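You operate a simulated robot arm through the tools that you are given. There is no shell and no other tool.

The job below is to be done with a simulated robot arm. You get a single attempt, and the scene is never put back.

JOB
Wind the red line off grey card 29 and put the card back.
Fine: dial to 15 m, yellow slider at red, card on the plate, dial back to 0.

Only the result counts: the job must be done as asked and must still hold three seconds after the hand-in. Knocking over, shifting, dropping, spilling or breaking anything else fails it.

ROBOT AND FRAMES
A 7-joint arm with a fingered hand, fixed in place. Base frame: the origin is on the floor under the middle of its stand, x ahead of it, y to its left, z up. Lengths are in mm, angles in rad, forces in N, time in s.
It reaches about 1085 mm from its shoulder. Its first joint turns from -2.897 to 2.897 rad. Payload 3.7 kg.
Tool frame: the origin (TCP) lies between the finger pads and is the grasp point; the fingertips stand 25 mm ahead of it; z points along the fingers, y is the line along which they close. The gripper opens to 88 mm; its body begins 29 mm behind the TCP. The gripper is a hand of 5 fingers: y runs from the thumb to the fingers, the wrist lies at [-13, -106, -174] in the tool frame.
Orientation is that of the tool frame in the base frame, as a unit quaternion [w, x, y, z]. With the fingers straight down and the wrist toward the robot, the tool's x, y and z point along [0, 1, 0], [1, 0, 0] and [0, 0, -1] of the base frame.

CONTROLS
- The arm moves only by the tool drive_tool. Its argument "rows" is a list of rows, each an object (a shift or turn left out is 0) with "turn": the turn, a rotation vector about the tool's x, y, z in rad, a list of three; "dp": the shift along the tool's x, y, z in mm, a list of three. In form: [{"turn": [ax, ay, az], "dp": [tx, ty, tz]}, ...]. A call has 1 to 20 rows; each row shifts and turns the commanded pose from where the row before left it, along the tool's axes as they then stand. Each row takes 0.2 s and may step no farther than 50 mm and 0.15 rad from the row before; otherwise, the whole call is refused. Where a pose cannot be reached the arm comes as near as it can. A force on the tool above 40 N (or 10 N above the force at the start of the call, whichever is more), or a blocked arm, ends the call early, and 0.2 s more pass. In this call time passes only in rows, and 0.2 s behind the last. It gives the time, the measured TCP pose, the force on the tool (base axes), the opening and the grip force at its end, in the units of the frame above (readings bear some noise), with the torque about the TCP (base axes, N m) and any sound that the robot's microphone picked up.
- Cameras (640 x 400 px; columns grow to the right, rows downward): "scene" is fixed at [219.3, 651.6, 1473.3]; the picture's right is [-0.65, -0.76, 0.00], its down [-0.43, 0.37, -0.82] and it looks along [0.62, -0.54, -0.57] (base axes); focal length 311 px, centre (320, 200). "wrist" rides on the gripper at [59, -79, -105] in the tool frame; the picture's right is [-0.73, 0.32, -0.61], its down [-0.62, -0.68, 0.38] and it looks along [-0.29, 0.66, 0.70] (tool axes); focal length 234 px, centre (320, 200). There is no depth. A picture from a camera that has moved, and an enlarged one, comes with that camera's place and axes in the base frame and with its lens.
- camera(camera): a new picture of that camera. No time passes.
- set_fingers(index, middle, ring, little, thumb_bend, thumb_turn): sets how far each is bent, from 0 (flat) to 100 (curled in); at 30 the hand is open as for a grip, at 70 the pads meet at the TCP. One left out holds its place. A second passes; each finger stops where it meets its share of the squeeze, and holds until it gets a number again. It is the only way to open and close the hand. It gives what a move gives, with no picture; readings hold the bend of each and the force on index, middle, ring, little, thumb and palm. thumb_turn goes from beside the hand (0) to across from the fingers (100), as for a grip.
- enlarge(camera, box): a new picture of the part [left, top, right, bottom] of that camera's present view, enlarged. No time passes.
- finish_job(): hands the job in; it is judged then, once.

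Nothing tells you positions but the pictures and the camera data. Unless the task says otherwise, let go and move clear before handing in.

The tools are called after "Call:" as name(argument=value, ...) on one line, values as JSON. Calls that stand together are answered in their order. drive_tool: Moves the arm, as the interface text tells. Its arguments: {"type":"object","properties":{"rows":{"type":"array","items":{"type":"object","properties":{"turn":{"type":"array","items":{"type":"number"}},"dp":{"type":"array","items":{"type":"number"}}}}}},"required":["rows"]} The other tools are called the same way: set_fingers (index, middle, ring, little, thumb_bend, thumb_turn) moves the fingers one by one; camera (camera) takes a picture; enlarge (camera, box) takes an enlarged picture of a part of a camera's view; finish_job () hands the job in.

At the start:

```text
time_s: 0.0
tcp_pos: [391.9, 385.9, 1243.5]
orientation: [0.0, 0.708, 0.707, 0.0]
force: [0.7, 0.8, -0.5]
wrist_torque: [-0.02, -0.05, 0.02]
gripper_width: 87.6
grasp_force: 0.1
shape: jaw
bend: [30.0, 30.0, 30.0, 30.0, 30.0, 98.0]
finger forces: [0.1, 0.1, 0.1, 0.1, 0.1, 0.1]
```

scene: 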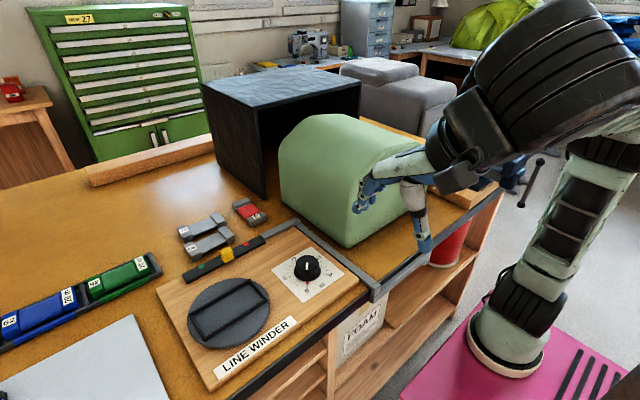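
wrist: 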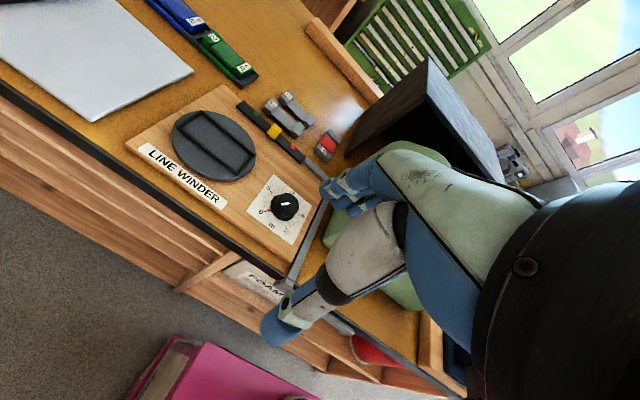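

I see a line winder board with a grooved round plate, a dial and a coloured slider; two grey cards and a red one lie beyond it. I'll enlarge the views to find which grey card is 29 and read the dial and slider.

Call:
enlarge(camera="scene", box=[160, 180, 290, 290])

Call:
enlarge(camera="scene", box=[250, 230, 370, 310])

Call:
enlarge(camera="wrist", box=[230, 80, 360, 170])

Call:
enlarge(camera="scene", box=[150, 250, 350, 390])

Call:
enlarge(camera="wrist", box=[120, 80, 340, 260])

```text
3.64 times, centred on (225, 235) of scene
camera zoom: at [219.3, 651.6, 1473.3], right [-0.65, -0.76, 0.0], down [-0.43, 0.37, -0.82], along [0.62, -0.54, -0.57], focal length 1132 px, centre (666, 73)
```

zoom: 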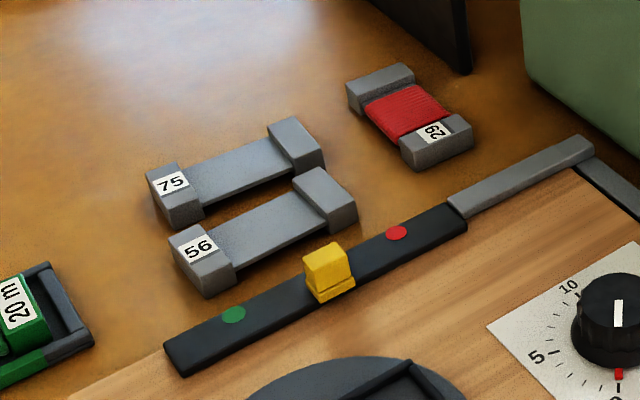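

```text
5.00 times, centred on (310, 270) of scene
camera zoom: at [219.3, 651.6, 1473.3], right [-0.65, -0.76, 0.0], down [-0.43, 0.37, -0.82], along [0.62, -0.54, -0.57], focal length 1556 px, centre (370, -150)
```

zoom: 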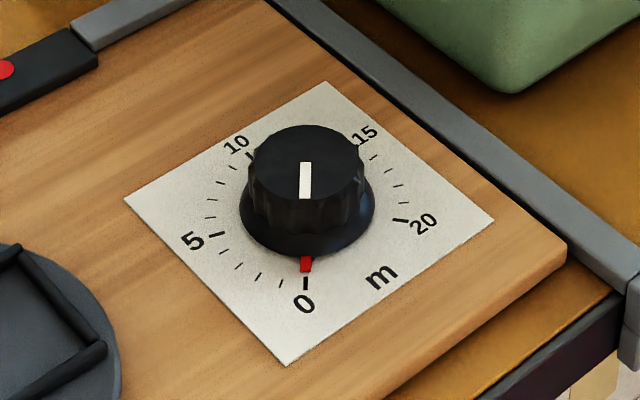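

```text
4.44 times, centred on (295, 125) of wrist
camera zoom: at [313.9, 445.6, 1348.6], right [0.32, -0.73, 0.61], down [-0.68, -0.62, -0.38], along [0.66, -0.29, -0.7], focal length 1041 px, centre (431, 533)
```

zoom: 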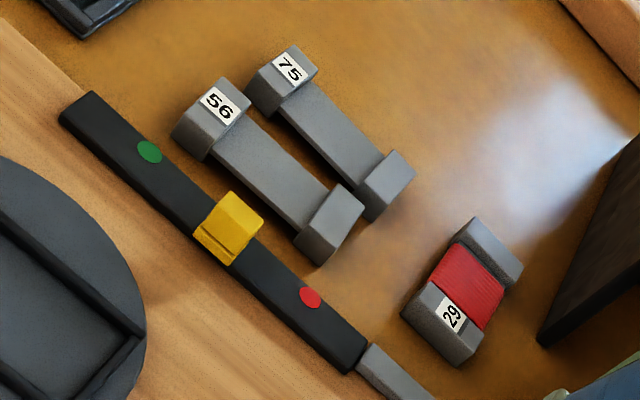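

```text
2.86 times, centred on (250, 320) of scene
camera zoom: at [219.3, 651.6, 1473.3], right [-0.65, -0.76, 0.0], down [-0.43, 0.37, -0.82], along [0.62, -0.54, -0.57], focal length 889 px, centre (520, -143)
```

zoom: 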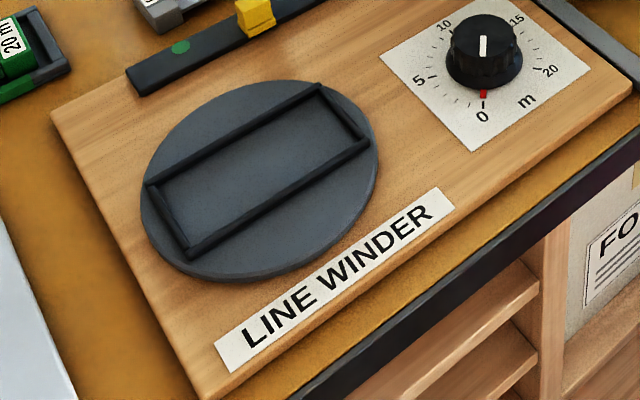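

```text
2.22 times, centred on (230, 170) of wrist
camera zoom: at [313.9, 445.6, 1348.6], right [0.32, -0.73, 0.61], down [-0.68, -0.62, -0.38], along [0.66, -0.29, -0.7], focal length 520 px, centre (520, 267)
```

zoom: 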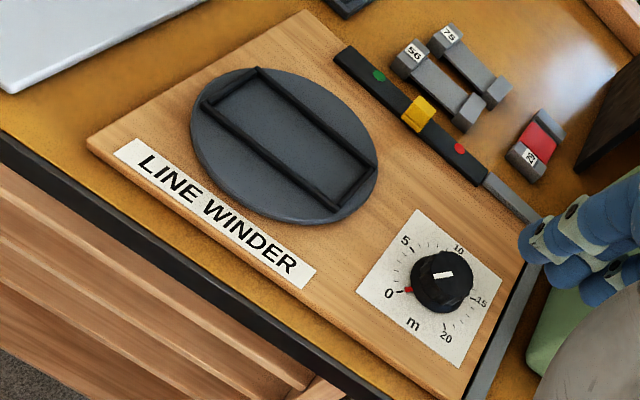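

The target is the red-wound card 29, which lies to the right of cards 75 and 56, in front of the black box. The dial pointer is at 0 and the slider sits between green and red. I'll move the wrist camera to map the positions better.

Call:
drive_tool(rows=[{"dp": [40, 30, 0]}, {"dp": [40, 30, 0]}, {"dp": [40, 30, 0]}])

Call:
camera(camera="wrist")

Call:
camera(camera="scene")

```text
time_s: 0.8
tcp_pos: [482.0, 505.0, 1245.1]
orientation: [0.0, 0.708, 0.707, 0.001]
force: [0.0, -0.5, 0.7]
wrist_torque: [0.06, -0.02, 0.02]
gripper_width: 87.6
grasp_force: 0.0
shape: jaw
bend: [30.0, 30.0, 30.0, 30.0, 30.0, 98.0]
finger forces: [0.0, 0.1, 0.0, 0.0, 0.1, 0.0]
```

```text
taken
camera wrist: at [404.3, 563.8, 1350.1], right [0.32, -0.73, 0.61], down [-0.68, -0.62, -0.38], along [0.66, -0.29, -0.7], focal length 234 px, centre (320, 200)
```

wrist: 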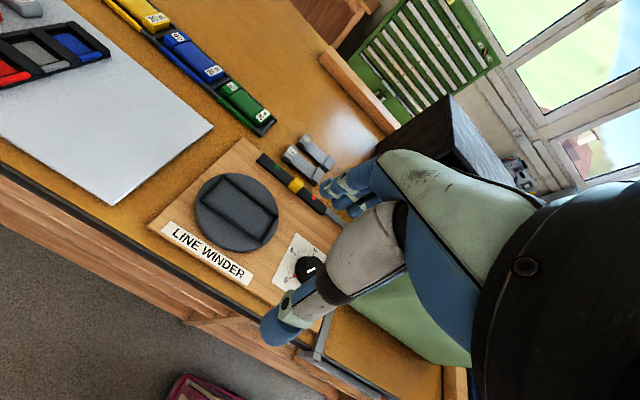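

```text
taken
```

scene: 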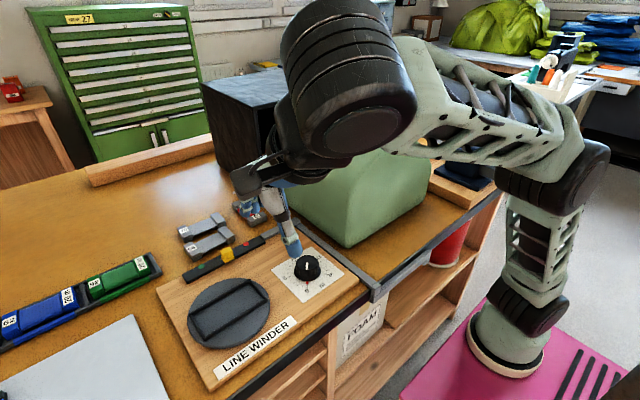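

The arm moves as commanded. There are also racks with other cards on the left. I'll turn the hand to survey the left part and get a clearer second view of the winder.

Call:
drive_tool(rows=[{"turn": [0, 0, -0.15], "dp": [0, -20, 0]}, {"turn": [0, 0, -0.15], "dp": [0, -20, 0]}, {"turn": [0, 0, -0.15], "dp": [0, -20, 0]}, {"turn": [0, 0, -0.15], "dp": [0, -20, 0]}])

Call:
camera(camera="wrist")

```text
time_s: 1.8
tcp_pos: [405.0, 489.4, 1243.5]
orientation: [0.0, 0.467, 0.884, -0.001]
force: [0.2, 0.6, -0.4]
wrist_torque: [0.02, 0.01, 0.01]
gripper_width: 87.4
grasp_force: 0.0
shape: jaw
bend: [30.0, 30.0, 30.0, 30.0, 30.0, 98.0]
finger forces: [0.1, 0.0, 0.0, 0.1, 0.0, 0.0]
```

```text
taken
camera wrist: at [307.6, 493.2, 1348.9], right [0.68, -0.42, 0.61], down [-0.21, -0.9, -0.38], along [0.71, 0.13, -0.7], focal length 234 px, centre (320, 200)
```

wrist: 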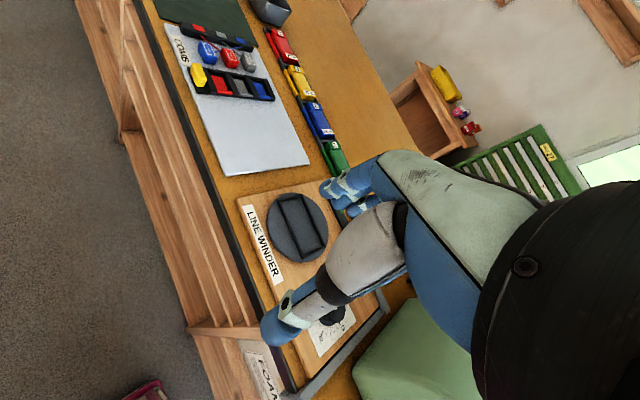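

The left has a bobbin tray and a coloured card rack, which probably do not matter here. I'll enlarge them for any instructions, and the winder too.

Call:
enlarge(camera="wrist", box=[150, 0, 350, 180])

Call:
enlarge(camera="wrist", box=[220, 170, 400, 380])

Call:
enlarge(camera="scene", box=[160, 180, 440, 380])

```text
2.22 times, centred on (250, 90) of wrist
camera zoom: at [307.6, 493.2, 1348.9], right [0.68, -0.42, 0.61], down [-0.21, -0.9, -0.38], along [0.71, 0.13, -0.7], focal length 520 px, centre (476, 444)
```

zoom: 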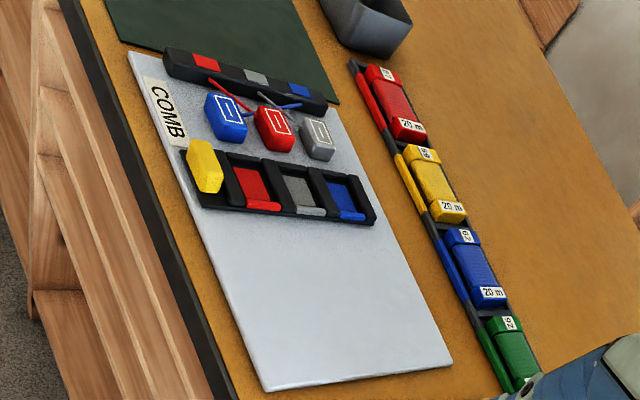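

```text
1.90 times, centred on (310, 275) of wrist
camera zoom: at [307.6, 493.2, 1348.9], right [0.68, -0.42, 0.61], down [-0.21, -0.9, -0.38], along [0.71, 0.13, -0.7], focal length 446 px, centre (339, 57)
```

zoom: 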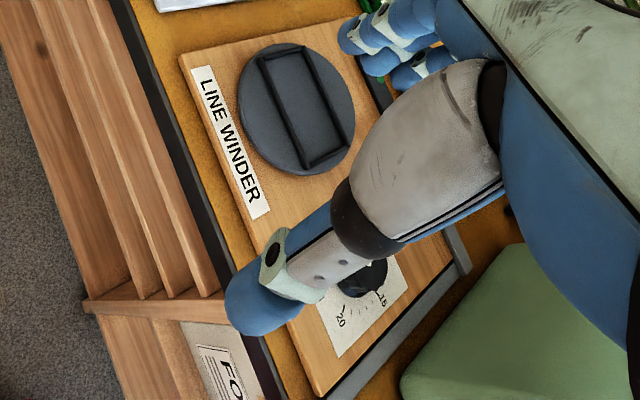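

```text
2.00 times, centred on (300, 280) of scene
camera zoom: at [219.3, 651.6, 1473.3], right [-0.65, -0.76, 0.0], down [-0.43, 0.37, -0.82], along [0.62, -0.54, -0.57], focal length 623 px, centre (360, 40)
```

zoom: 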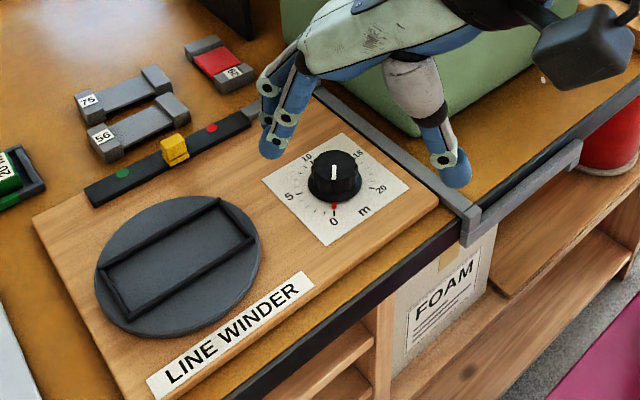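

The track, dial and card positions are roughly worked out: knob near (612, 351), slider near (780, 468), card 29 near (910, 331) with its long side along x, plate frame near (631, 536) along y. I'll move above the knob for a closer look.

Call:
drive_tool(rows=[{"turn": [0, 0, 0.15]}, {"turn": [0, 0, 0.15]}, {"turn": [0, 0, 0.15]}, {"turn": [0, 0, 0.15]}, {"dp": [-23, 30, 13]}, {"dp": [-23, 30, 13]}, {"dp": [-23, 30, 13]}, {"dp": [-23, 30, 13]}, {"dp": [-23, 30, 13]}, {"dp": [-23, 30, 13]}])

Call:
camera(camera="wrist")

Call:
camera(camera="scene")

```text
time_s: 4.0
tcp_pos: [586.0, 351.9, 1164.4]
orientation: [0.001, 0.707, 0.707, 0.0]
force: [-0.4, -0.1, 0.1]
wrist_torque: [-0.02, -0.03, 0.01]
gripper_width: 87.7
grasp_force: 0.0
shape: jaw
bend: [30.0, 30.0, 30.0, 30.0, 30.0, 98.0]
finger forces: [0.0, 0.1, 0.1, 0.0, 0.1, 0.0]
```

```text
taken
camera wrist: at [506.9, 411.0, 1270.3], right [0.32, -0.73, 0.61], down [-0.68, -0.62, -0.38], along [0.66, -0.29, -0.7], focal length 234 px, centre (320, 200)
```

wrist: 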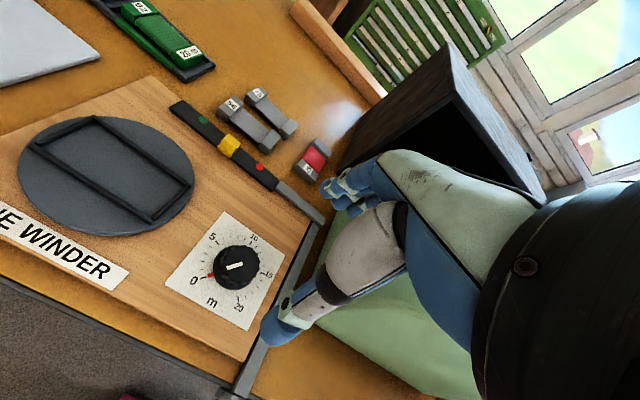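

```text
taken
```

scene: 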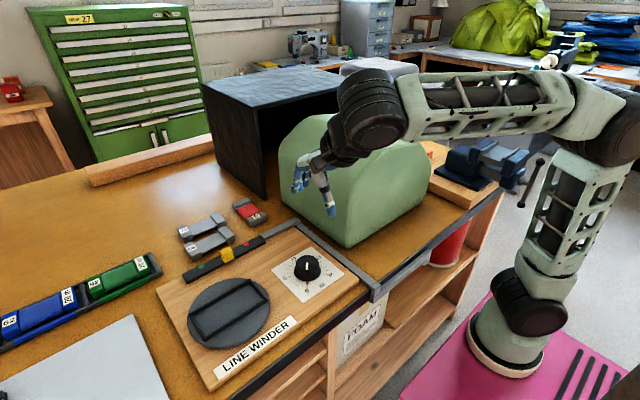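

The knob and scale are now clearly visible. I'll enlarge for more exact pixel measurements.

Call:
enlarge(camera="wrist", box=[160, 200, 300, 340])

Call:
enlarge(camera="wrist", box=[160, 70, 340, 230])

Call:
enlarge(camera="wrist", box=[0, 90, 220, 250])

```text
2.86 times, centred on (230, 270) of wrist
camera zoom: at [506.9, 411.0, 1270.3], right [0.32, -0.73, 0.61], down [-0.68, -0.62, -0.38], along [0.66, -0.29, -0.7], focal length 669 px, centre (577, 0)
```

zoom: 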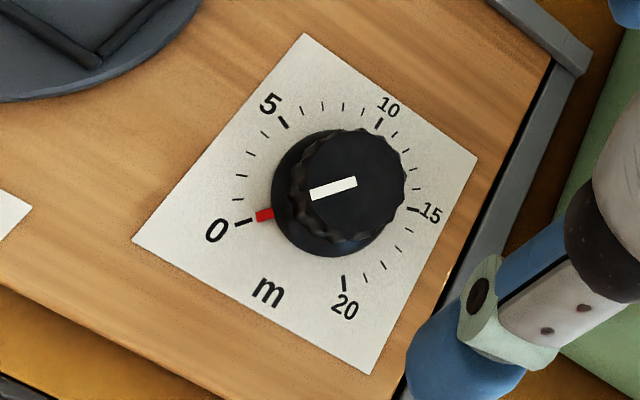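

```text
2.50 times, centred on (250, 150) of wrist
camera zoom: at [506.9, 411.0, 1270.3], right [0.32, -0.73, 0.61], down [-0.68, -0.62, -0.38], along [0.66, -0.29, -0.7], focal length 585 px, centre (495, 325)
```

zoom: 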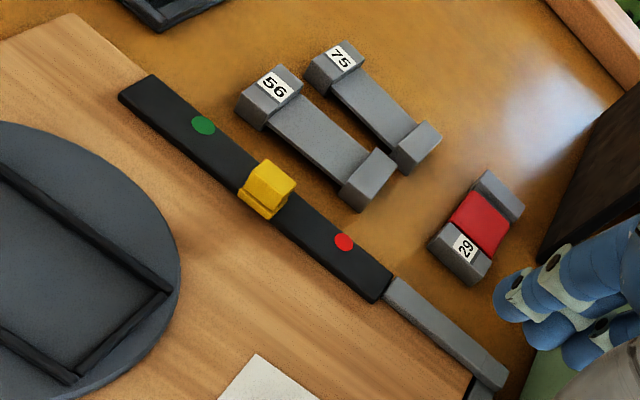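

```text
2.50 times, centred on (110, 170) of wrist
camera zoom: at [506.9, 411.0, 1270.3], right [0.32, -0.73, 0.61], down [-0.68, -0.62, -0.38], along [0.66, -0.29, -0.7], focal length 585 px, centre (845, 275)
```

zoom: 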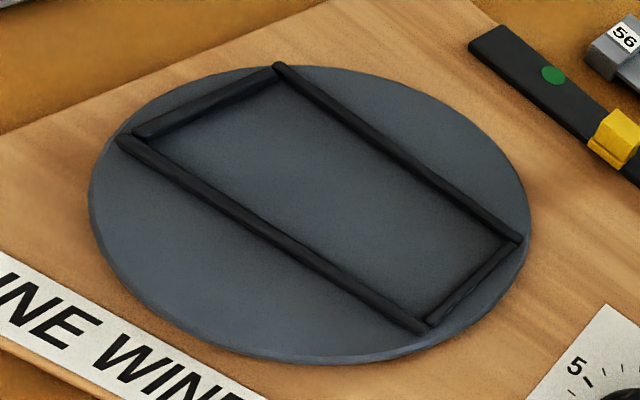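

Triangulating the two views gives the dial axis near (627, 339), board top z≈908, knob top z≈945 and 70° clockwise per 5 m, so 0→15 needs 210° in several strokes. I'll test how far the hand can turn above the knob.

Call:
drive_tool(rows=[{"turn": [0, 0, 0.15], "dp": [-1.2, 4, 0]}, {"turn": [0, 0, 0.15], "dp": [-1.2, 4, 0]}, {"turn": [0, 0, 0.15], "dp": [-1.2, 4, 0]}, {"turn": [0, 0, 0.15]}, {"turn": [0, 0, 0.15]}, {"turn": [0, 0, 0.15]}, {"turn": [0, 0, 0.15]}, {"turn": [0, 0, 0.15]}, {"turn": [0, 0, 0.15]}, {"turn": [0, 0, 0.15]}])

Call:
camera(camera="scene")

Call:
camera(camera="wrist")

```text
time_s: 6.2
tcp_pos: [593.0, 349.2, 1164.5]
orientation: [-0.001, 0.993, 0.116, -0.001]
force: [0.2, -3.0, 1.4]
wrist_torque: [0.17, 0.04, 0.04]
gripper_width: 88.1
grasp_force: 0.0
shape: jaw
bend: [30.0, 30.0, 30.0, 30.0, 30.0, 98.0]
finger forces: [0.1, 0.0, 0.0, 0.1, 0.1, 0.0]
out of reach, approached as far as the arm can: row 10
```

```text
taken
```

scene: 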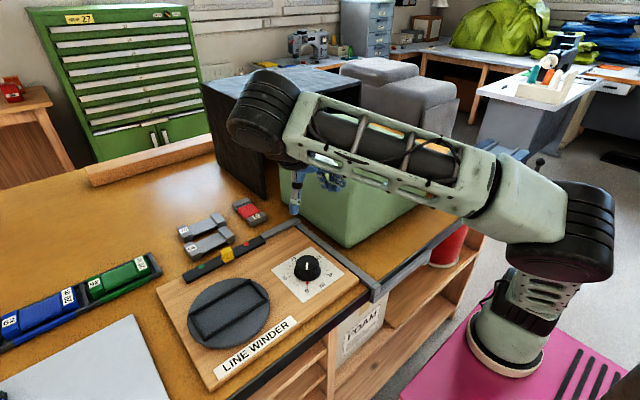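

```text
taken
camera wrist: at [633.3, 439.2, 1270.2], right [-0.63, -0.48, 0.61], down [-0.77, 0.52, -0.38], along [-0.13, -0.7, -0.7], focal length 234 px, centre (320, 200)
```

wrist: 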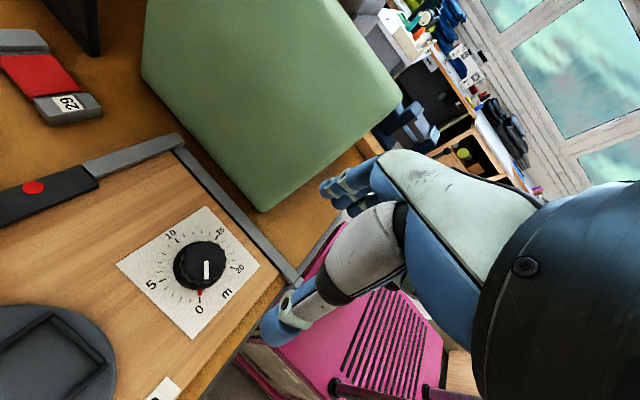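

The clockwise limit here is about +77°. This view also gives a third line of sight, so I'll enlarge it for checking the knob, card 29 and the slider track.

Call:
enlarge(camera="wrist", box=[110, 195, 270, 345])

Call:
enlarge(camera="wrist", box=[0, 0, 200, 230])

Call:
enlarge(camera="scene", box=[200, 50, 440, 260])

```text
2.67 times, centred on (190, 270) of wrist
camera zoom: at [633.3, 439.2, 1270.2], right [-0.63, -0.48, 0.61], down [-0.77, 0.52, -0.38], along [-0.13, -0.7, -0.7], focal length 624 px, centre (667, 13)
```

zoom: 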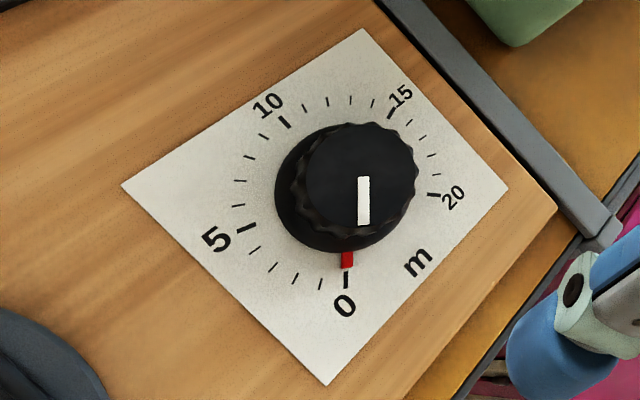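

```text
1.74 times, centred on (100, 115) of wrist
camera zoom: at [633.3, 439.2, 1270.2], right [-0.63, -0.48, 0.61], down [-0.77, 0.52, -0.38], along [-0.13, -0.7, -0.7], focal length 407 px, centre (703, 348)
```

zoom: 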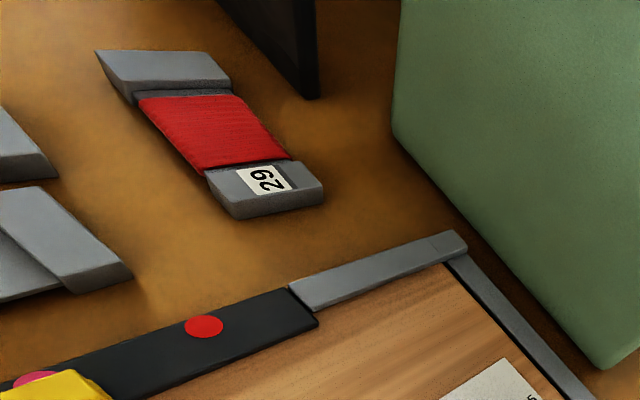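

```text
1.90 times, centred on (320, 155) of scene
camera zoom: at [219.3, 651.6, 1473.3], right [-0.65, -0.76, 0.0], down [-0.43, 0.37, -0.82], along [0.62, -0.54, -0.57], focal length 593 px, centre (320, 286)
```

zoom: 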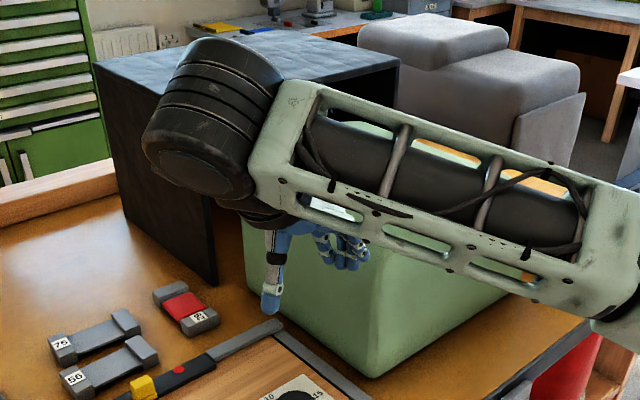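

All three views agree: knob at about (628, 338) with its top near z 945, card 29 centred near (937, 319) and about 117×51 mm, red mark at (807, 403), slider near y 465. I'll turn the hand the other way to prepare the first clockwise stroke.

Call:
drive_tool(rows=[{"turn": [0, 0, -0.15]}, {"turn": [0, 0, -0.15]}, {"turn": [0, 0, -0.15]}, {"turn": [0, 0, -0.15]}, {"turn": [0, 0, -0.15]}, {"turn": [0, 0, -0.15]}, {"turn": [0, 0, -0.15]}, {"turn": [0, 0, -0.15]}, {"turn": [0, 0, -0.15]}, {"turn": [0, 0, -0.15]}, {"turn": [0, 0, -0.15]}, {"turn": [0, 0, -0.15]}, {"turn": [0, 0, -0.15]}, {"turn": [0, 0, -0.15]}])

Call:
camera(camera="scene")

Call:
camera(camera="wrist")

```text
time_s: 9.2
tcp_pos: [595.9, 345.2, 1165.0]
orientation: [0.0, 0.398, 0.917, 0.0]
force: [-0.2, 0.5, -0.6]
wrist_torque: [-0.04, 0.03, 0.02]
gripper_width: 88.2
grasp_force: 0.0
shape: jaw
bend: [30.0, 30.0, 30.0, 30.0, 30.0, 98.0]
finger forces: [0.0, 0.0, 0.0, 0.0, 0.0, 0.0]
```

```text
taken
```

scene: 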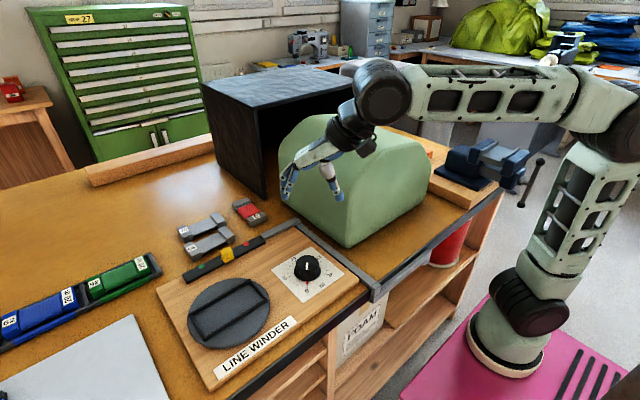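

```text
taken
camera wrist: at [499.0, 334.9, 1270.5], right [0.73, -0.31, 0.61], down [-0.07, -0.92, -0.38], along [0.68, 0.24, -0.7], focal length 234 px, centre (320, 200)
```

wrist: 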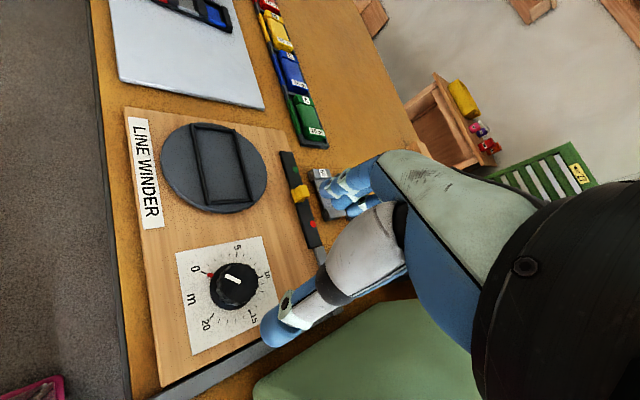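

The hand is now at −43° and clear of the foam. I'll move over the knob axis and down to just above it, then check alignment.

Call:
drive_tool(rows=[{"dp": [-9, 6.2, 20]}, {"dp": [-9, 6.2, 40]}, {"dp": [-9, 6.2, 40]}, {"dp": [0, 0, 40]}, {"dp": [0, 0, 20]}])

Call:
camera(camera="scene")

Call:
camera(camera="wrist")

```text
time_s: 10.4
tcp_pos: [628.4, 338.2, 1004.7]
orientation: [0.0, 0.399, 0.917, -0.001]
force: [-0.2, 0.0, 0.7]
wrist_torque: [-0.01, -0.02, 0.04]
gripper_width: 88.1
grasp_force: 0.0
shape: jaw
bend: [30.0, 30.0, 30.0, 30.0, 30.0, 98.0]
finger forces: [0.0, 0.0, 0.1, 0.0, 0.0, 0.1]
```

```text
taken
```

scene: 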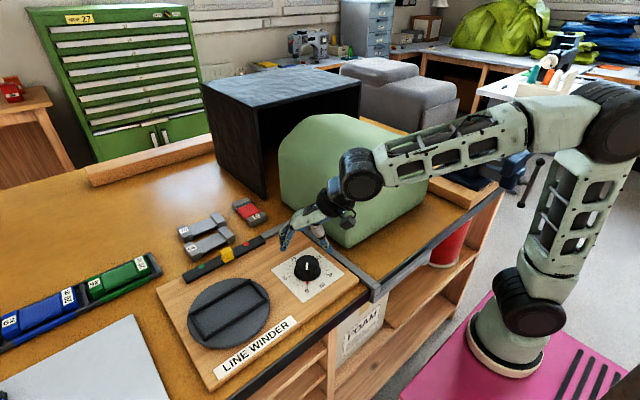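

```text
taken
camera wrist: at [531.2, 328.6, 1110.0], right [0.73, -0.31, 0.61], down [-0.07, -0.92, -0.38], along [0.68, 0.24, -0.7], focal length 234 px, centre (320, 200)
```

wrist: 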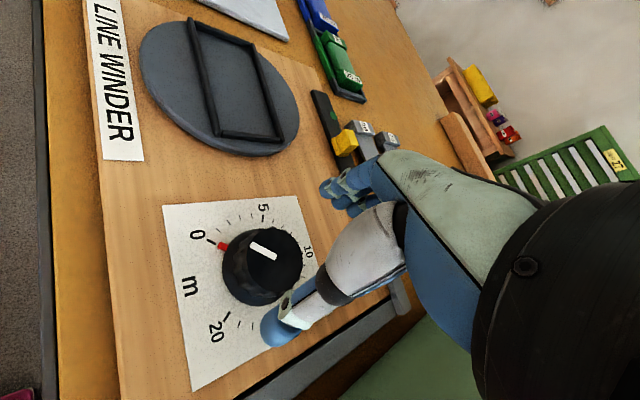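

Forces are near zero and the arm is clear. I'll check the knob's position against the predicted pixel before descending.

Call:
enlarge(camera="wrist", box=[200, 200, 360, 360])

Call:
enlarge(camera="scene", box=[250, 170, 370, 310])

```text
2.50 times, centred on (280, 280) of wrist
camera zoom: at [531.2, 328.6, 1110.0], right [0.73, -0.31, 0.61], down [-0.07, -0.92, -0.38], along [0.68, 0.24, -0.7], focal length 585 px, centre (420, 0)
```

zoom: 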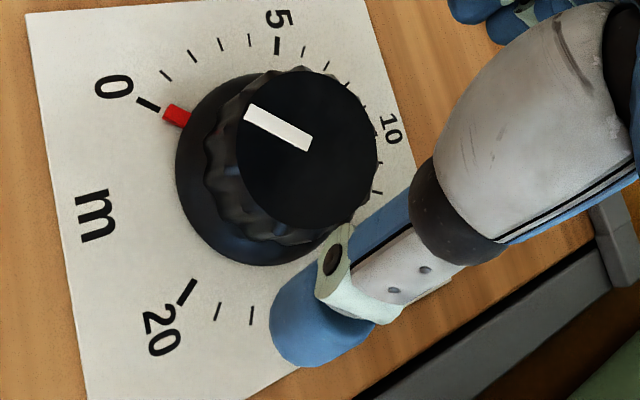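

```text
2.86 times, centred on (310, 240) of scene
camera zoom: at [219.3, 651.6, 1473.3], right [-0.65, -0.76, 0.0], down [-0.43, 0.37, -0.82], along [0.62, -0.54, -0.57], focal length 889 px, centre (349, 86)
```

zoom: 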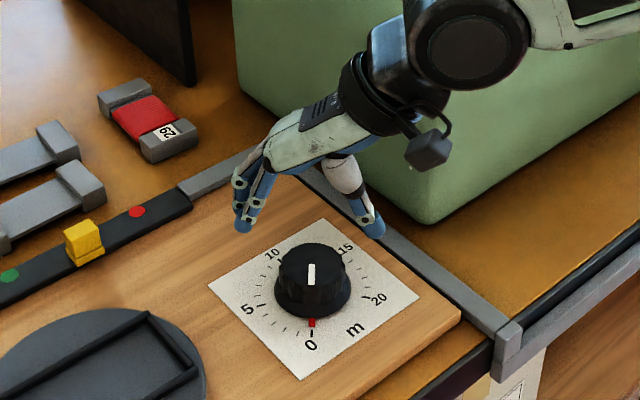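

Best fit over four views: knob axis (628, 338), top z≈940. I'll descend with the open hand around the knob.

Call:
drive_tool(rows=[{"dp": [0, 0, 20]}, {"dp": [0, 0, 20]}, {"dp": [0, 0, 15]}, {"dp": [0, 0, 10]}])

Call:
camera(camera="wrist")

Call:
enlarge(camera="scene", box=[250, 190, 370, 310])

```text
time_s: 11.4
tcp_pos: [628.3, 338.5, 940.3]
orientation: [0.0, 0.399, 0.917, 0.001]
force: [-0.4, 0.5, -0.3]
wrist_torque: [-0.04, 0.0, 0.01]
gripper_width: 88.1
grasp_force: 0.1
shape: jaw
bend: [30.0, 30.0, 30.0, 30.0, 30.0, 98.0]
finger forces: [0.0, 0.0, 0.0, 0.0, 0.1, 0.0]
```

```text
taken
camera wrist: at [531.1, 328.3, 1045.5], right [0.73, -0.31, 0.61], down [-0.07, -0.92, -0.38], along [0.68, 0.24, -0.69], focal length 234 px, centre (320, 200)
```

wrist: 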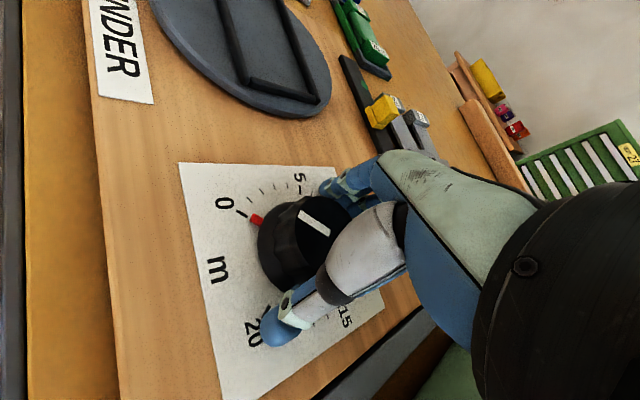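

```text
3.33 times, centred on (310, 250) of scene
camera zoom: at [219.3, 651.6, 1473.3], right [-0.65, -0.76, 0.0], down [-0.43, 0.37, -0.82], along [0.62, -0.54, -0.57], focal length 1038 px, centre (353, 33)
```

zoom: 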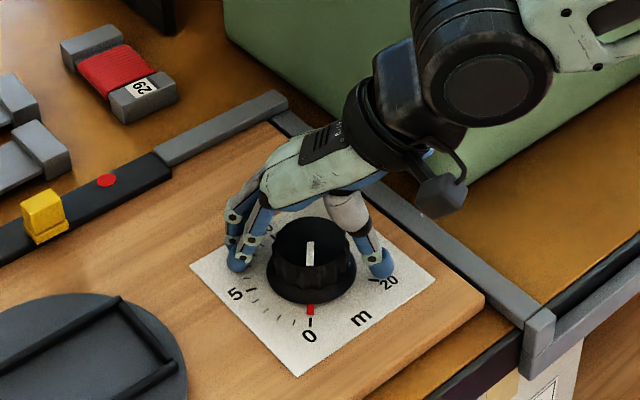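

The open fingers straddle the knob. I'll look closely at centring before closing.

Call:
enlarge(camera="wrist", box=[220, 150, 400, 350])

```text
2.00 times, centred on (310, 250) of wrist
camera zoom: at [531.1, 328.3, 1045.5], right [0.73, -0.31, 0.61], down [-0.07, -0.92, -0.38], along [0.68, 0.24, -0.69], focal length 468 px, centre (340, 100)
```

zoom: 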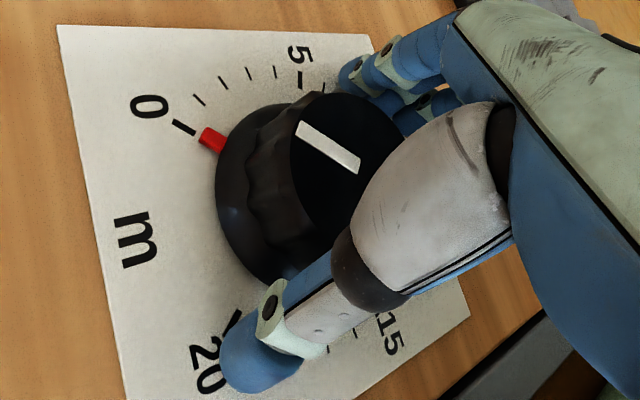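

The knob centre is within a few mm of the grasp point. I'll close the fingers on it.

Call:
set_fingers(index=70, middle=70, ring=70, little=70, thumb_bend=70)

Call:
enlarge(camera="wrist", box=[220, 150, 400, 350])

Call:
enlarge(camera="scene", box=[250, 190, 370, 310])

```text
time_s: 12.4
tcp_pos: [628.0, 339.9, 941.6]
orientation: [0.001, 0.399, 0.917, 0.0]
force: [8.9, 5.1, 23.1]
wrist_torque: [0.71, -1.0, 0.15]
gripper_width: 54.2
grasp_force: 23.2
shape: fingers
bend: [46.0, 38.0, 60.0, 70.0, 45.0, 97.0]
finger forces: [9.3, 20.9, 5.7, 0.0, 10.5, 0.0]
```

```text
2.00 times, centred on (310, 250) of wrist
camera zoom: at [531.2, 328.4, 1046.7], right [0.73, -0.31, 0.61], down [-0.07, -0.92, -0.39], along [0.68, 0.24, -0.69], focal length 468 px, centre (340, 100)
```

zoom: 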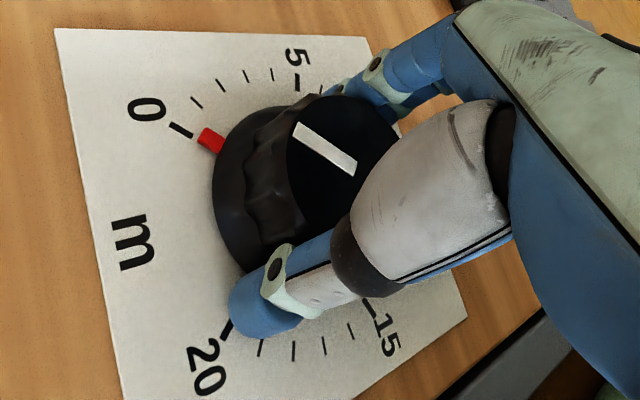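

```text
3.33 times, centred on (310, 250) of scene
camera zoom: at [219.3, 651.6, 1473.3], right [-0.65, -0.76, 0.0], down [-0.43, 0.37, -0.82], along [0.62, -0.54, -0.57], focal length 1038 px, centre (353, 33)
```

zoom: 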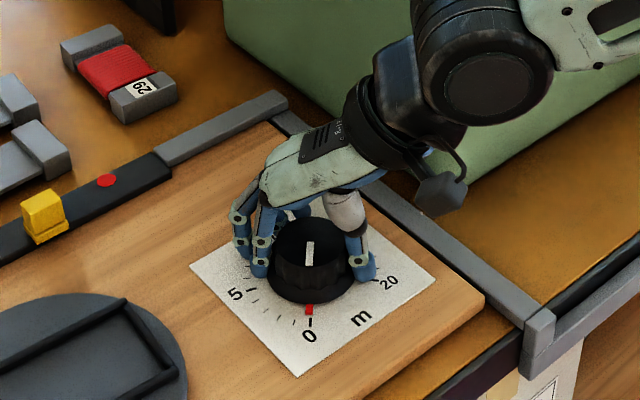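

The fingers contact the knob but push up on its skirt (23 N). I'll open, raise a few mm and close again for a cleaner grip.

Call:
set_fingers(index=32, middle=32, ring=32, little=32, thumb_bend=32)

Call:
drive_tool(rows=[{"dp": [0, 0, -7]}])

Call:
set_fingers(index=70, middle=70, ring=70, thumb_bend=70)

Call:
enlarge(camera="wrist", box=[220, 150, 400, 350])

Call:
enlarge(camera="scene", box=[250, 190, 370, 310])

```text
time_s: 13.4
tcp_pos: [627.8, 338.5, 941.1]
orientation: [0.0, 0.399, 0.917, 0.0]
force: [-1.5, -2.1, 7.9]
wrist_torque: [0.15, -0.29, -0.06]
gripper_width: 80.1
grasp_force: 3.8
shape: fingers
bend: [32.0, 33.0, 32.0, 32.0, 32.0, 97.0]
finger forces: [0.0, 8.2, 0.0, 0.1, 0.0, 0.1]
```

```text
time_s: 13.8
tcp_pos: [628.9, 338.1, 946.9]
orientation: [-0.001, 0.399, 0.917, -0.001]
force: [0.0, -0.2, -0.4]
wrist_torque: [0.02, -0.03, 0.03]
gripper_width: 80.4
grasp_force: 0.1
shape: fingers
bend: [32.0, 32.0, 32.0, 32.0, 32.0, 97.0]
finger forces: [0.1, 0.1, 0.1, 0.0, 0.1, 0.0]
```

```text
time_s: 14.8
tcp_pos: [628.5, 337.1, 946.7]
orientation: [0.0, 0.399, 0.917, 0.0]
force: [11.0, 1.6, 6.4]
wrist_torque: [0.05, -0.37, -0.03]
gripper_width: 52.9
grasp_force: 15.6
shape: fingers
bend: [47.0, 51.0, 63.0, 32.0, 47.0, 97.0]
finger forces: [8.4, 7.2, 6.1, 0.0, 10.4, 0.0]
```

```text
2.00 times, centred on (310, 250) of wrist
camera zoom: at [532.0, 327.6, 1052.8], right [0.73, -0.31, 0.61], down [-0.07, -0.92, -0.38], along [0.68, 0.24, -0.69], focal length 468 px, centre (340, 100)
```

zoom: 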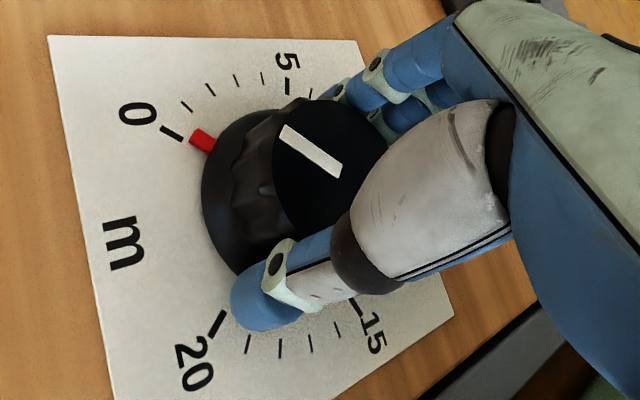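

```text
3.33 times, centred on (310, 250) of scene
camera zoom: at [219.3, 651.6, 1473.3], right [-0.65, -0.76, 0.0], down [-0.43, 0.37, -0.82], along [0.62, -0.54, -0.57], focal length 1038 px, centre (353, 33)
```

zoom: 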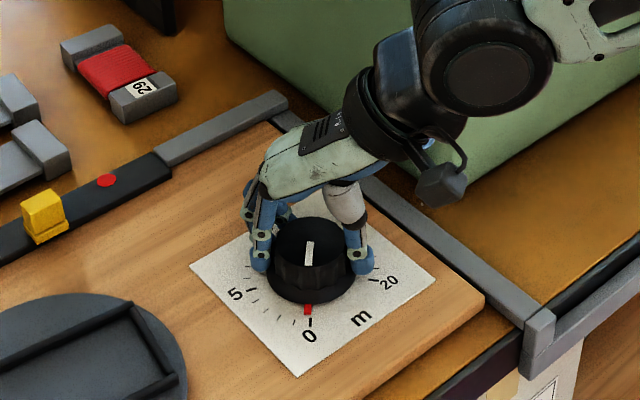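

The grip is now balanced (6–10 N per finger) with little vertical push. I'll turn clockwise in small steps and check that the knob follows.

Call:
drive_tool(rows=[{"turn": [0, 0, 0.1]}, {"turn": [0, 0, 0.1]}])

Call:
enlarge(camera="scene", box=[250, 190, 370, 310])

```text
time_s: 15.4
tcp_pos: [629.9, 336.7, 947.9]
orientation: [0.0, 0.49, 0.872, -0.001]
force: [11.0, -1.4, 9.3]
wrist_torque: [-0.08, -0.29, 0.02]
gripper_width: 52.6
grasp_force: 16.9
shape: fingers
bend: [47.0, 52.0, 63.0, 32.0, 46.0, 97.0]
finger forces: [8.2, 6.8, 6.5, 0.1, 12.5, 0.0]
```

```text
3.33 times, centred on (310, 250) of scene
camera zoom: at [219.3, 651.6, 1473.3], right [-0.65, -0.76, 0.0], down [-0.43, 0.37, -0.82], along [0.62, -0.54, -0.57], focal length 1038 px, centre (353, 33)
```

zoom: 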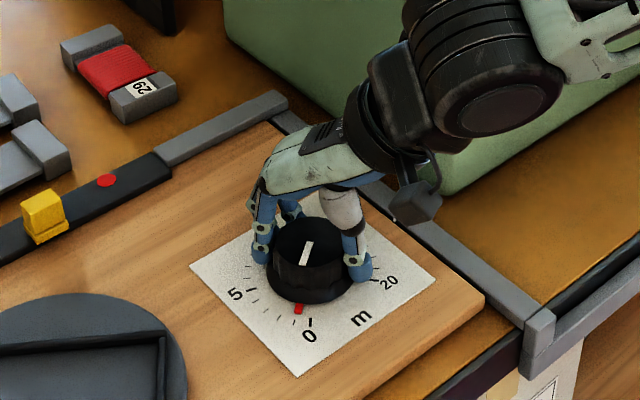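

The knob follows, and the round plate turned as well, so it seems to be geared to the dial. I'll look at the plate.

Call:
enlarge(camera="scene", box=[150, 240, 350, 390])

```text
2.67 times, centred on (250, 315) of scene
camera zoom: at [219.3, 651.6, 1473.3], right [-0.65, -0.76, 0.0], down [-0.43, 0.37, -0.82], along [0.62, -0.54, -0.57], focal length 830 px, centre (507, -107)
```

zoom: 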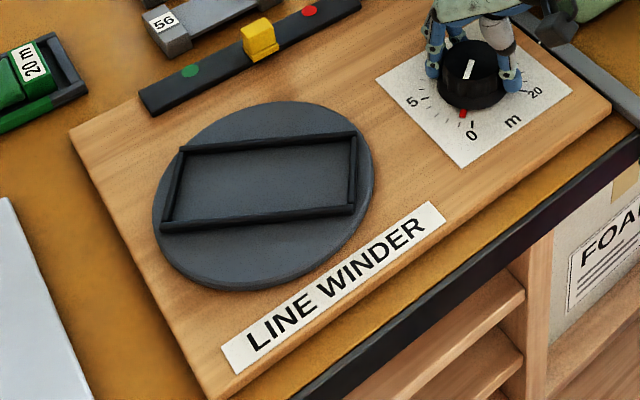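

The plate turned by roughly 25–30° for about 11° of dial. I'll let a moment pass without moving to see whether it is geared or motor-driven.

Call:
drive_tool(rows=[{"dp": [0, 0, 0]}, {"dp": [0, 0, 0]}])

Call:
enlarge(camera="scene", box=[150, 240, 350, 390])

```text
time_s: 16.0
tcp_pos: [629.7, 337.1, 946.8]
orientation: [0.0, 0.489, 0.872, -0.001]
force: [11.2, -3.6, 10.1]
wrist_torque: [-0.14, -0.31, 0.0]
gripper_width: 52.9
grasp_force: 17.5
shape: fingers
bend: [47.0, 52.0, 63.0, 32.0, 47.0, 97.0]
finger forces: [8.0, 7.1, 7.4, 0.1, 13.1, 0.0]
```

```text
2.67 times, centred on (250, 315) of scene
camera zoom: at [219.3, 651.6, 1473.3], right [-0.65, -0.76, 0.0], down [-0.43, 0.37, -0.82], along [0.62, -0.54, -0.57], focal length 830 px, centre (507, -107)
```

zoom: 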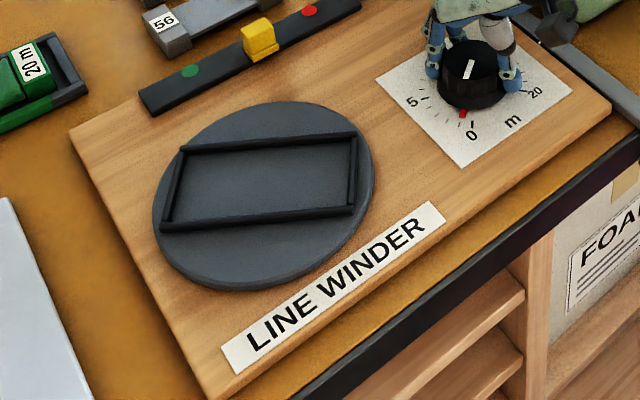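

The plate does not move by itself, so it is geared to the dial. I'll keep turning clockwise.

Call:
drive_tool(rows=[{"turn": [0, 0, 0.12]}, {"turn": [0, 0, 0.12]}, {"turn": [0, 0, 0.12]}, {"turn": [0, 0, 0.12]}])

Call:
enlarge(camera="scene", box=[150, 200, 370, 390])

Call:
enlarge(camera="scene", box=[250, 210, 370, 310])

```text
time_s: 17.0
tcp_pos: [629.1, 337.9, 946.5]
orientation: [0.0, 0.683, 0.73, 0.0]
force: [5.8, -10.4, 10.8]
wrist_torque: [-0.28, -0.23, 0.04]
gripper_width: 52.9
grasp_force: 18.1
shape: fingers
bend: [47.0, 52.0, 63.0, 32.0, 46.0, 99.0]
finger forces: [7.1, 6.6, 8.4, 0.1, 14.1, 0.0]
```

```text
2.11 times, centred on (260, 295) of scene
camera zoom: at [219.3, 651.6, 1473.3], right [-0.65, -0.76, 0.0], down [-0.43, 0.37, -0.82], along [0.62, -0.54, -0.57], focal length 655 px, centre (446, 0)
```

zoom: 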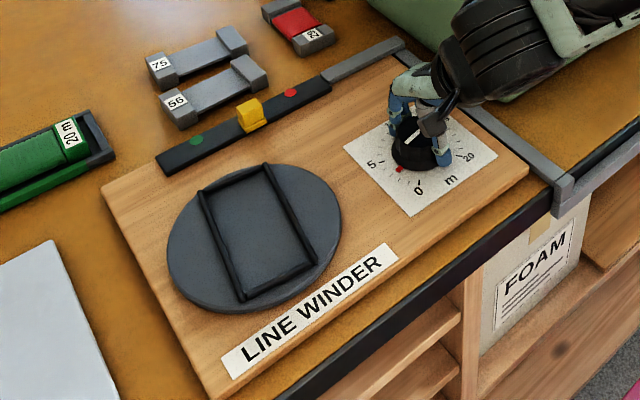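

```text
4.00 times, centred on (310, 260) of scene
camera zoom: at [219.3, 651.6, 1473.3], right [-0.65, -0.76, 0.0], down [-0.43, 0.37, -0.82], along [0.62, -0.54, -0.57], focal length 1245 px, centre (360, -40)
```

zoom: 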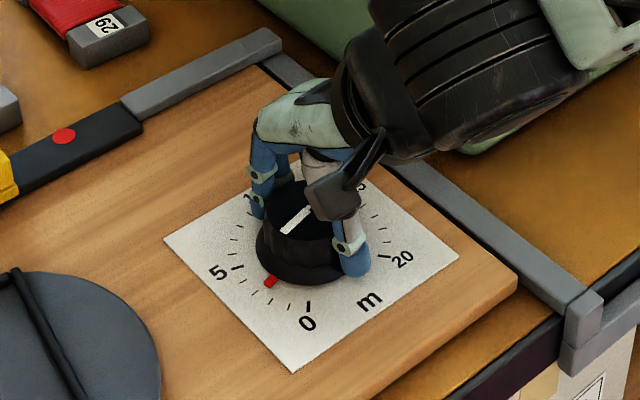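

The dial reads about 2.7 m and the grip is holding. I'll finish this stroke up to about +62° yaw.

Call:
drive_tool(rows=[{"turn": [0, 0, 0.13]}, {"turn": [0, 0, 0.13]}, {"turn": [0, 0, 0.13]}, {"turn": [0, 0, 0.13]}, {"turn": [0, 0, 0.13]}, {"turn": [0, 0, 0.13]}, {"turn": [0, 0, 0.13]}, {"turn": [0, 0, 0.13]}, {"turn": [0, 0, 0.13]}])

Call:
enlarge(camera="scene", box=[150, 200, 370, 390])

Call:
camera(camera="wrist")

```text
time_s: 19.0
tcp_pos: [628.5, 337.4, 948.8]
orientation: [0.0, 0.973, 0.232, 0.0]
force: [-11.3, -19.7, 6.5]
wrist_torque: [-0.55, 0.22, 0.09]
gripper_width: 51.7
grasp_force: 20.1
shape: fingers
bend: [48.0, 51.0, 60.0, 32.0, 47.0, 100.0]
finger forces: [7.1, 8.7, 12.9, 0.1, 11.0, 0.0]
```

```text
2.11 times, centred on (260, 295) of scene
camera zoom: at [219.3, 651.6, 1473.3], right [-0.65, -0.76, 0.0], down [-0.43, 0.37, -0.82], along [0.62, -0.54, -0.57], focal length 655 px, centre (446, 0)
```

zoom: 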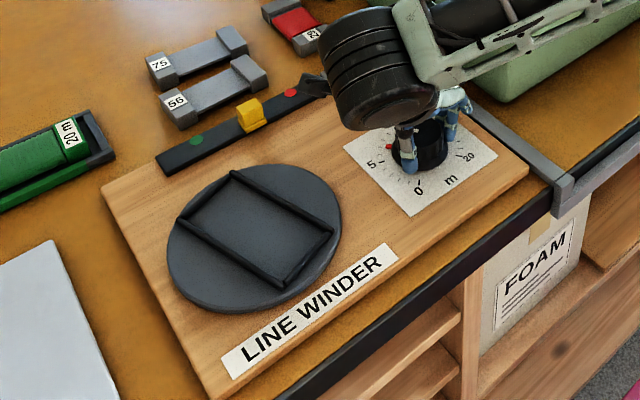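

```text
taken
camera wrist: at [645.2, 435.0, 1053.6], right [-0.5, -0.62, 0.61], down [-0.86, 0.33, -0.38], along [0.04, -0.72, -0.7], focal length 234 px, centre (320, 200)
```

wrist: 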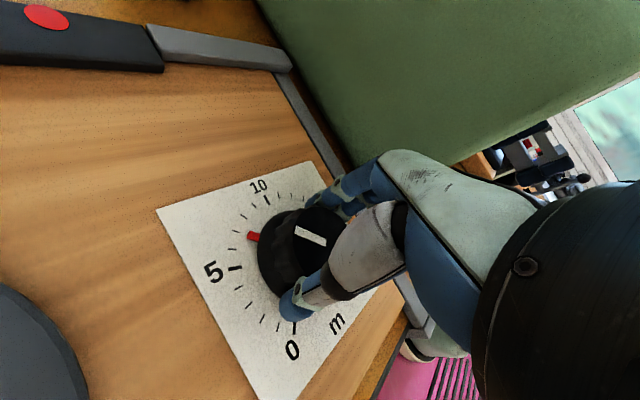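

The dial now reads about 7 m. I'll release, lift and check that the dial stays there.

Call:
set_fingers(index=28, middle=28, ring=28, little=28, thumb_bend=28)

Call:
drive_tool(rows=[{"dp": [0, 0, -20]}, {"dp": [0, 0, -25]}])

Call:
camera(camera="wrist")

```text
time_s: 20.0
tcp_pos: [629.2, 339.0, 947.1]
orientation: [0.0, 0.973, 0.232, 0.0]
force: [-0.3, 0.5, 0.4]
wrist_torque: [-0.02, 0.03, 0.0]
gripper_width: 88.2
grasp_force: 0.1
shape: fingers
bend: [28.0, 28.0, 28.0, 28.0, 28.0, 98.0]
finger forces: [0.0, 0.0, 0.0, 0.0, 0.0, 0.1]
```

```text
time_s: 20.6
tcp_pos: [629.4, 338.6, 993.3]
orientation: [0.0, 0.973, 0.233, 0.0]
force: [-0.8, -0.5, 0.0]
wrist_torque: [0.01, 0.01, 0.02]
gripper_width: 88.4
grasp_force: 0.2
shape: fingers
bend: [28.0, 28.0, 28.0, 28.0, 28.0, 98.0]
finger forces: [0.0, 0.1, 0.0, 0.0, 0.1, 0.0]
```

```text
taken
camera wrist: at [646.6, 435.9, 1097.6], right [-0.5, -0.62, 0.61], down [-0.86, 0.33, -0.38], along [0.04, -0.72, -0.7], focal length 234 px, centre (320, 200)
```

wrist: 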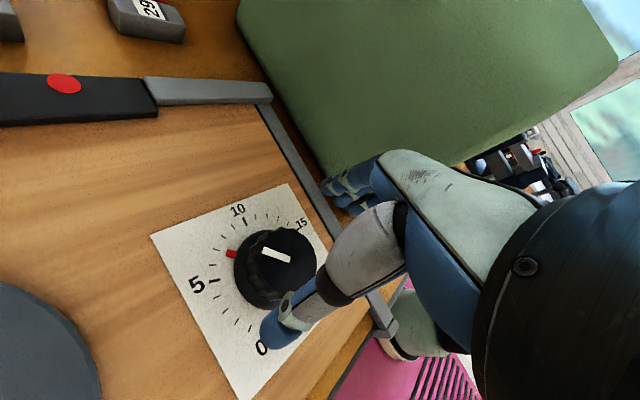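

Call:
enlarge(camera="wrist", box=[150, 180, 340, 360])

```text
2.22 times, centred on (245, 270) of wrist
camera zoom: at [646.6, 435.9, 1097.6], right [-0.5, -0.62, 0.61], down [-0.86, 0.33, -0.38], along [0.04, -0.72, -0.7], focal length 520 px, centre (487, 44)
```

zoom: 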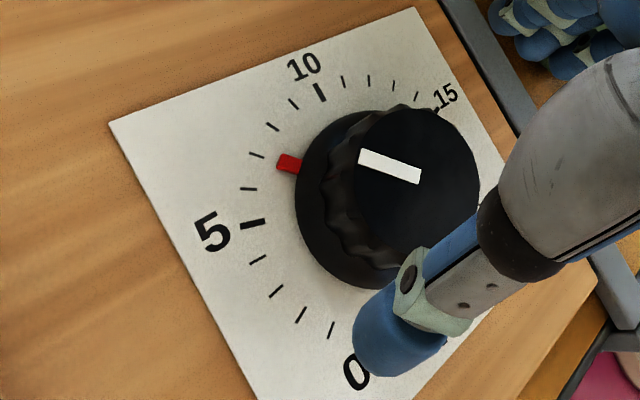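

The dial stays at 7 m after release. I need 8 m (112°) more, so I'll swing the hand back to about −49° above the knob.

Call:
drive_tool(rows=[{"turn": [0, 0, -0.14]}, {"turn": [0, 0, -0.14]}, {"turn": [0, 0, -0.14]}, {"turn": [0, 0, -0.14]}, {"turn": [0, 0, -0.14]}, {"turn": [0, 0, -0.14]}, {"turn": [0, 0, -0.14]}, {"turn": [0, 0, -0.14]}, {"turn": [0, 0, -0.14]}, {"turn": [0, 0, -0.14]}, {"turn": [0, 0, -0.14]}, {"turn": [0, 0, -0.14]}, {"turn": [0, 0, -0.14]}, {"turn": [0, 0, -0.14]}])

Call:
camera(camera="scene")

```text
time_s: 23.6
tcp_pos: [627.8, 338.9, 991.6]
orientation: [0.0, 0.349, 0.937, 0.001]
force: [-0.4, 0.8, -0.5]
wrist_torque: [-0.02, 0.01, 0.0]
gripper_width: 88.0
grasp_force: 0.1
shape: fingers
bend: [28.0, 28.0, 28.0, 28.0, 28.0, 98.0]
finger forces: [0.0, 0.1, 0.0, 0.1, 0.1, 0.1]
```

```text
taken
```

scene: 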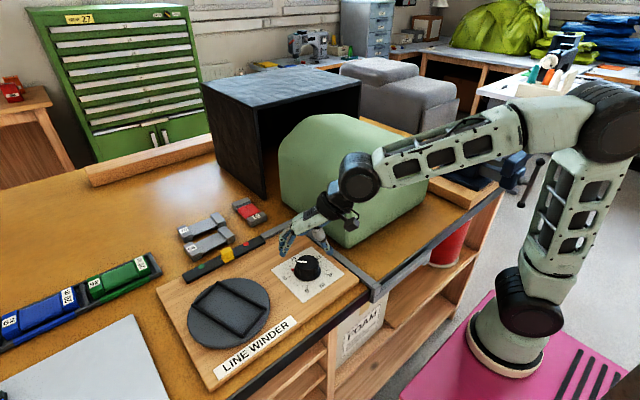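

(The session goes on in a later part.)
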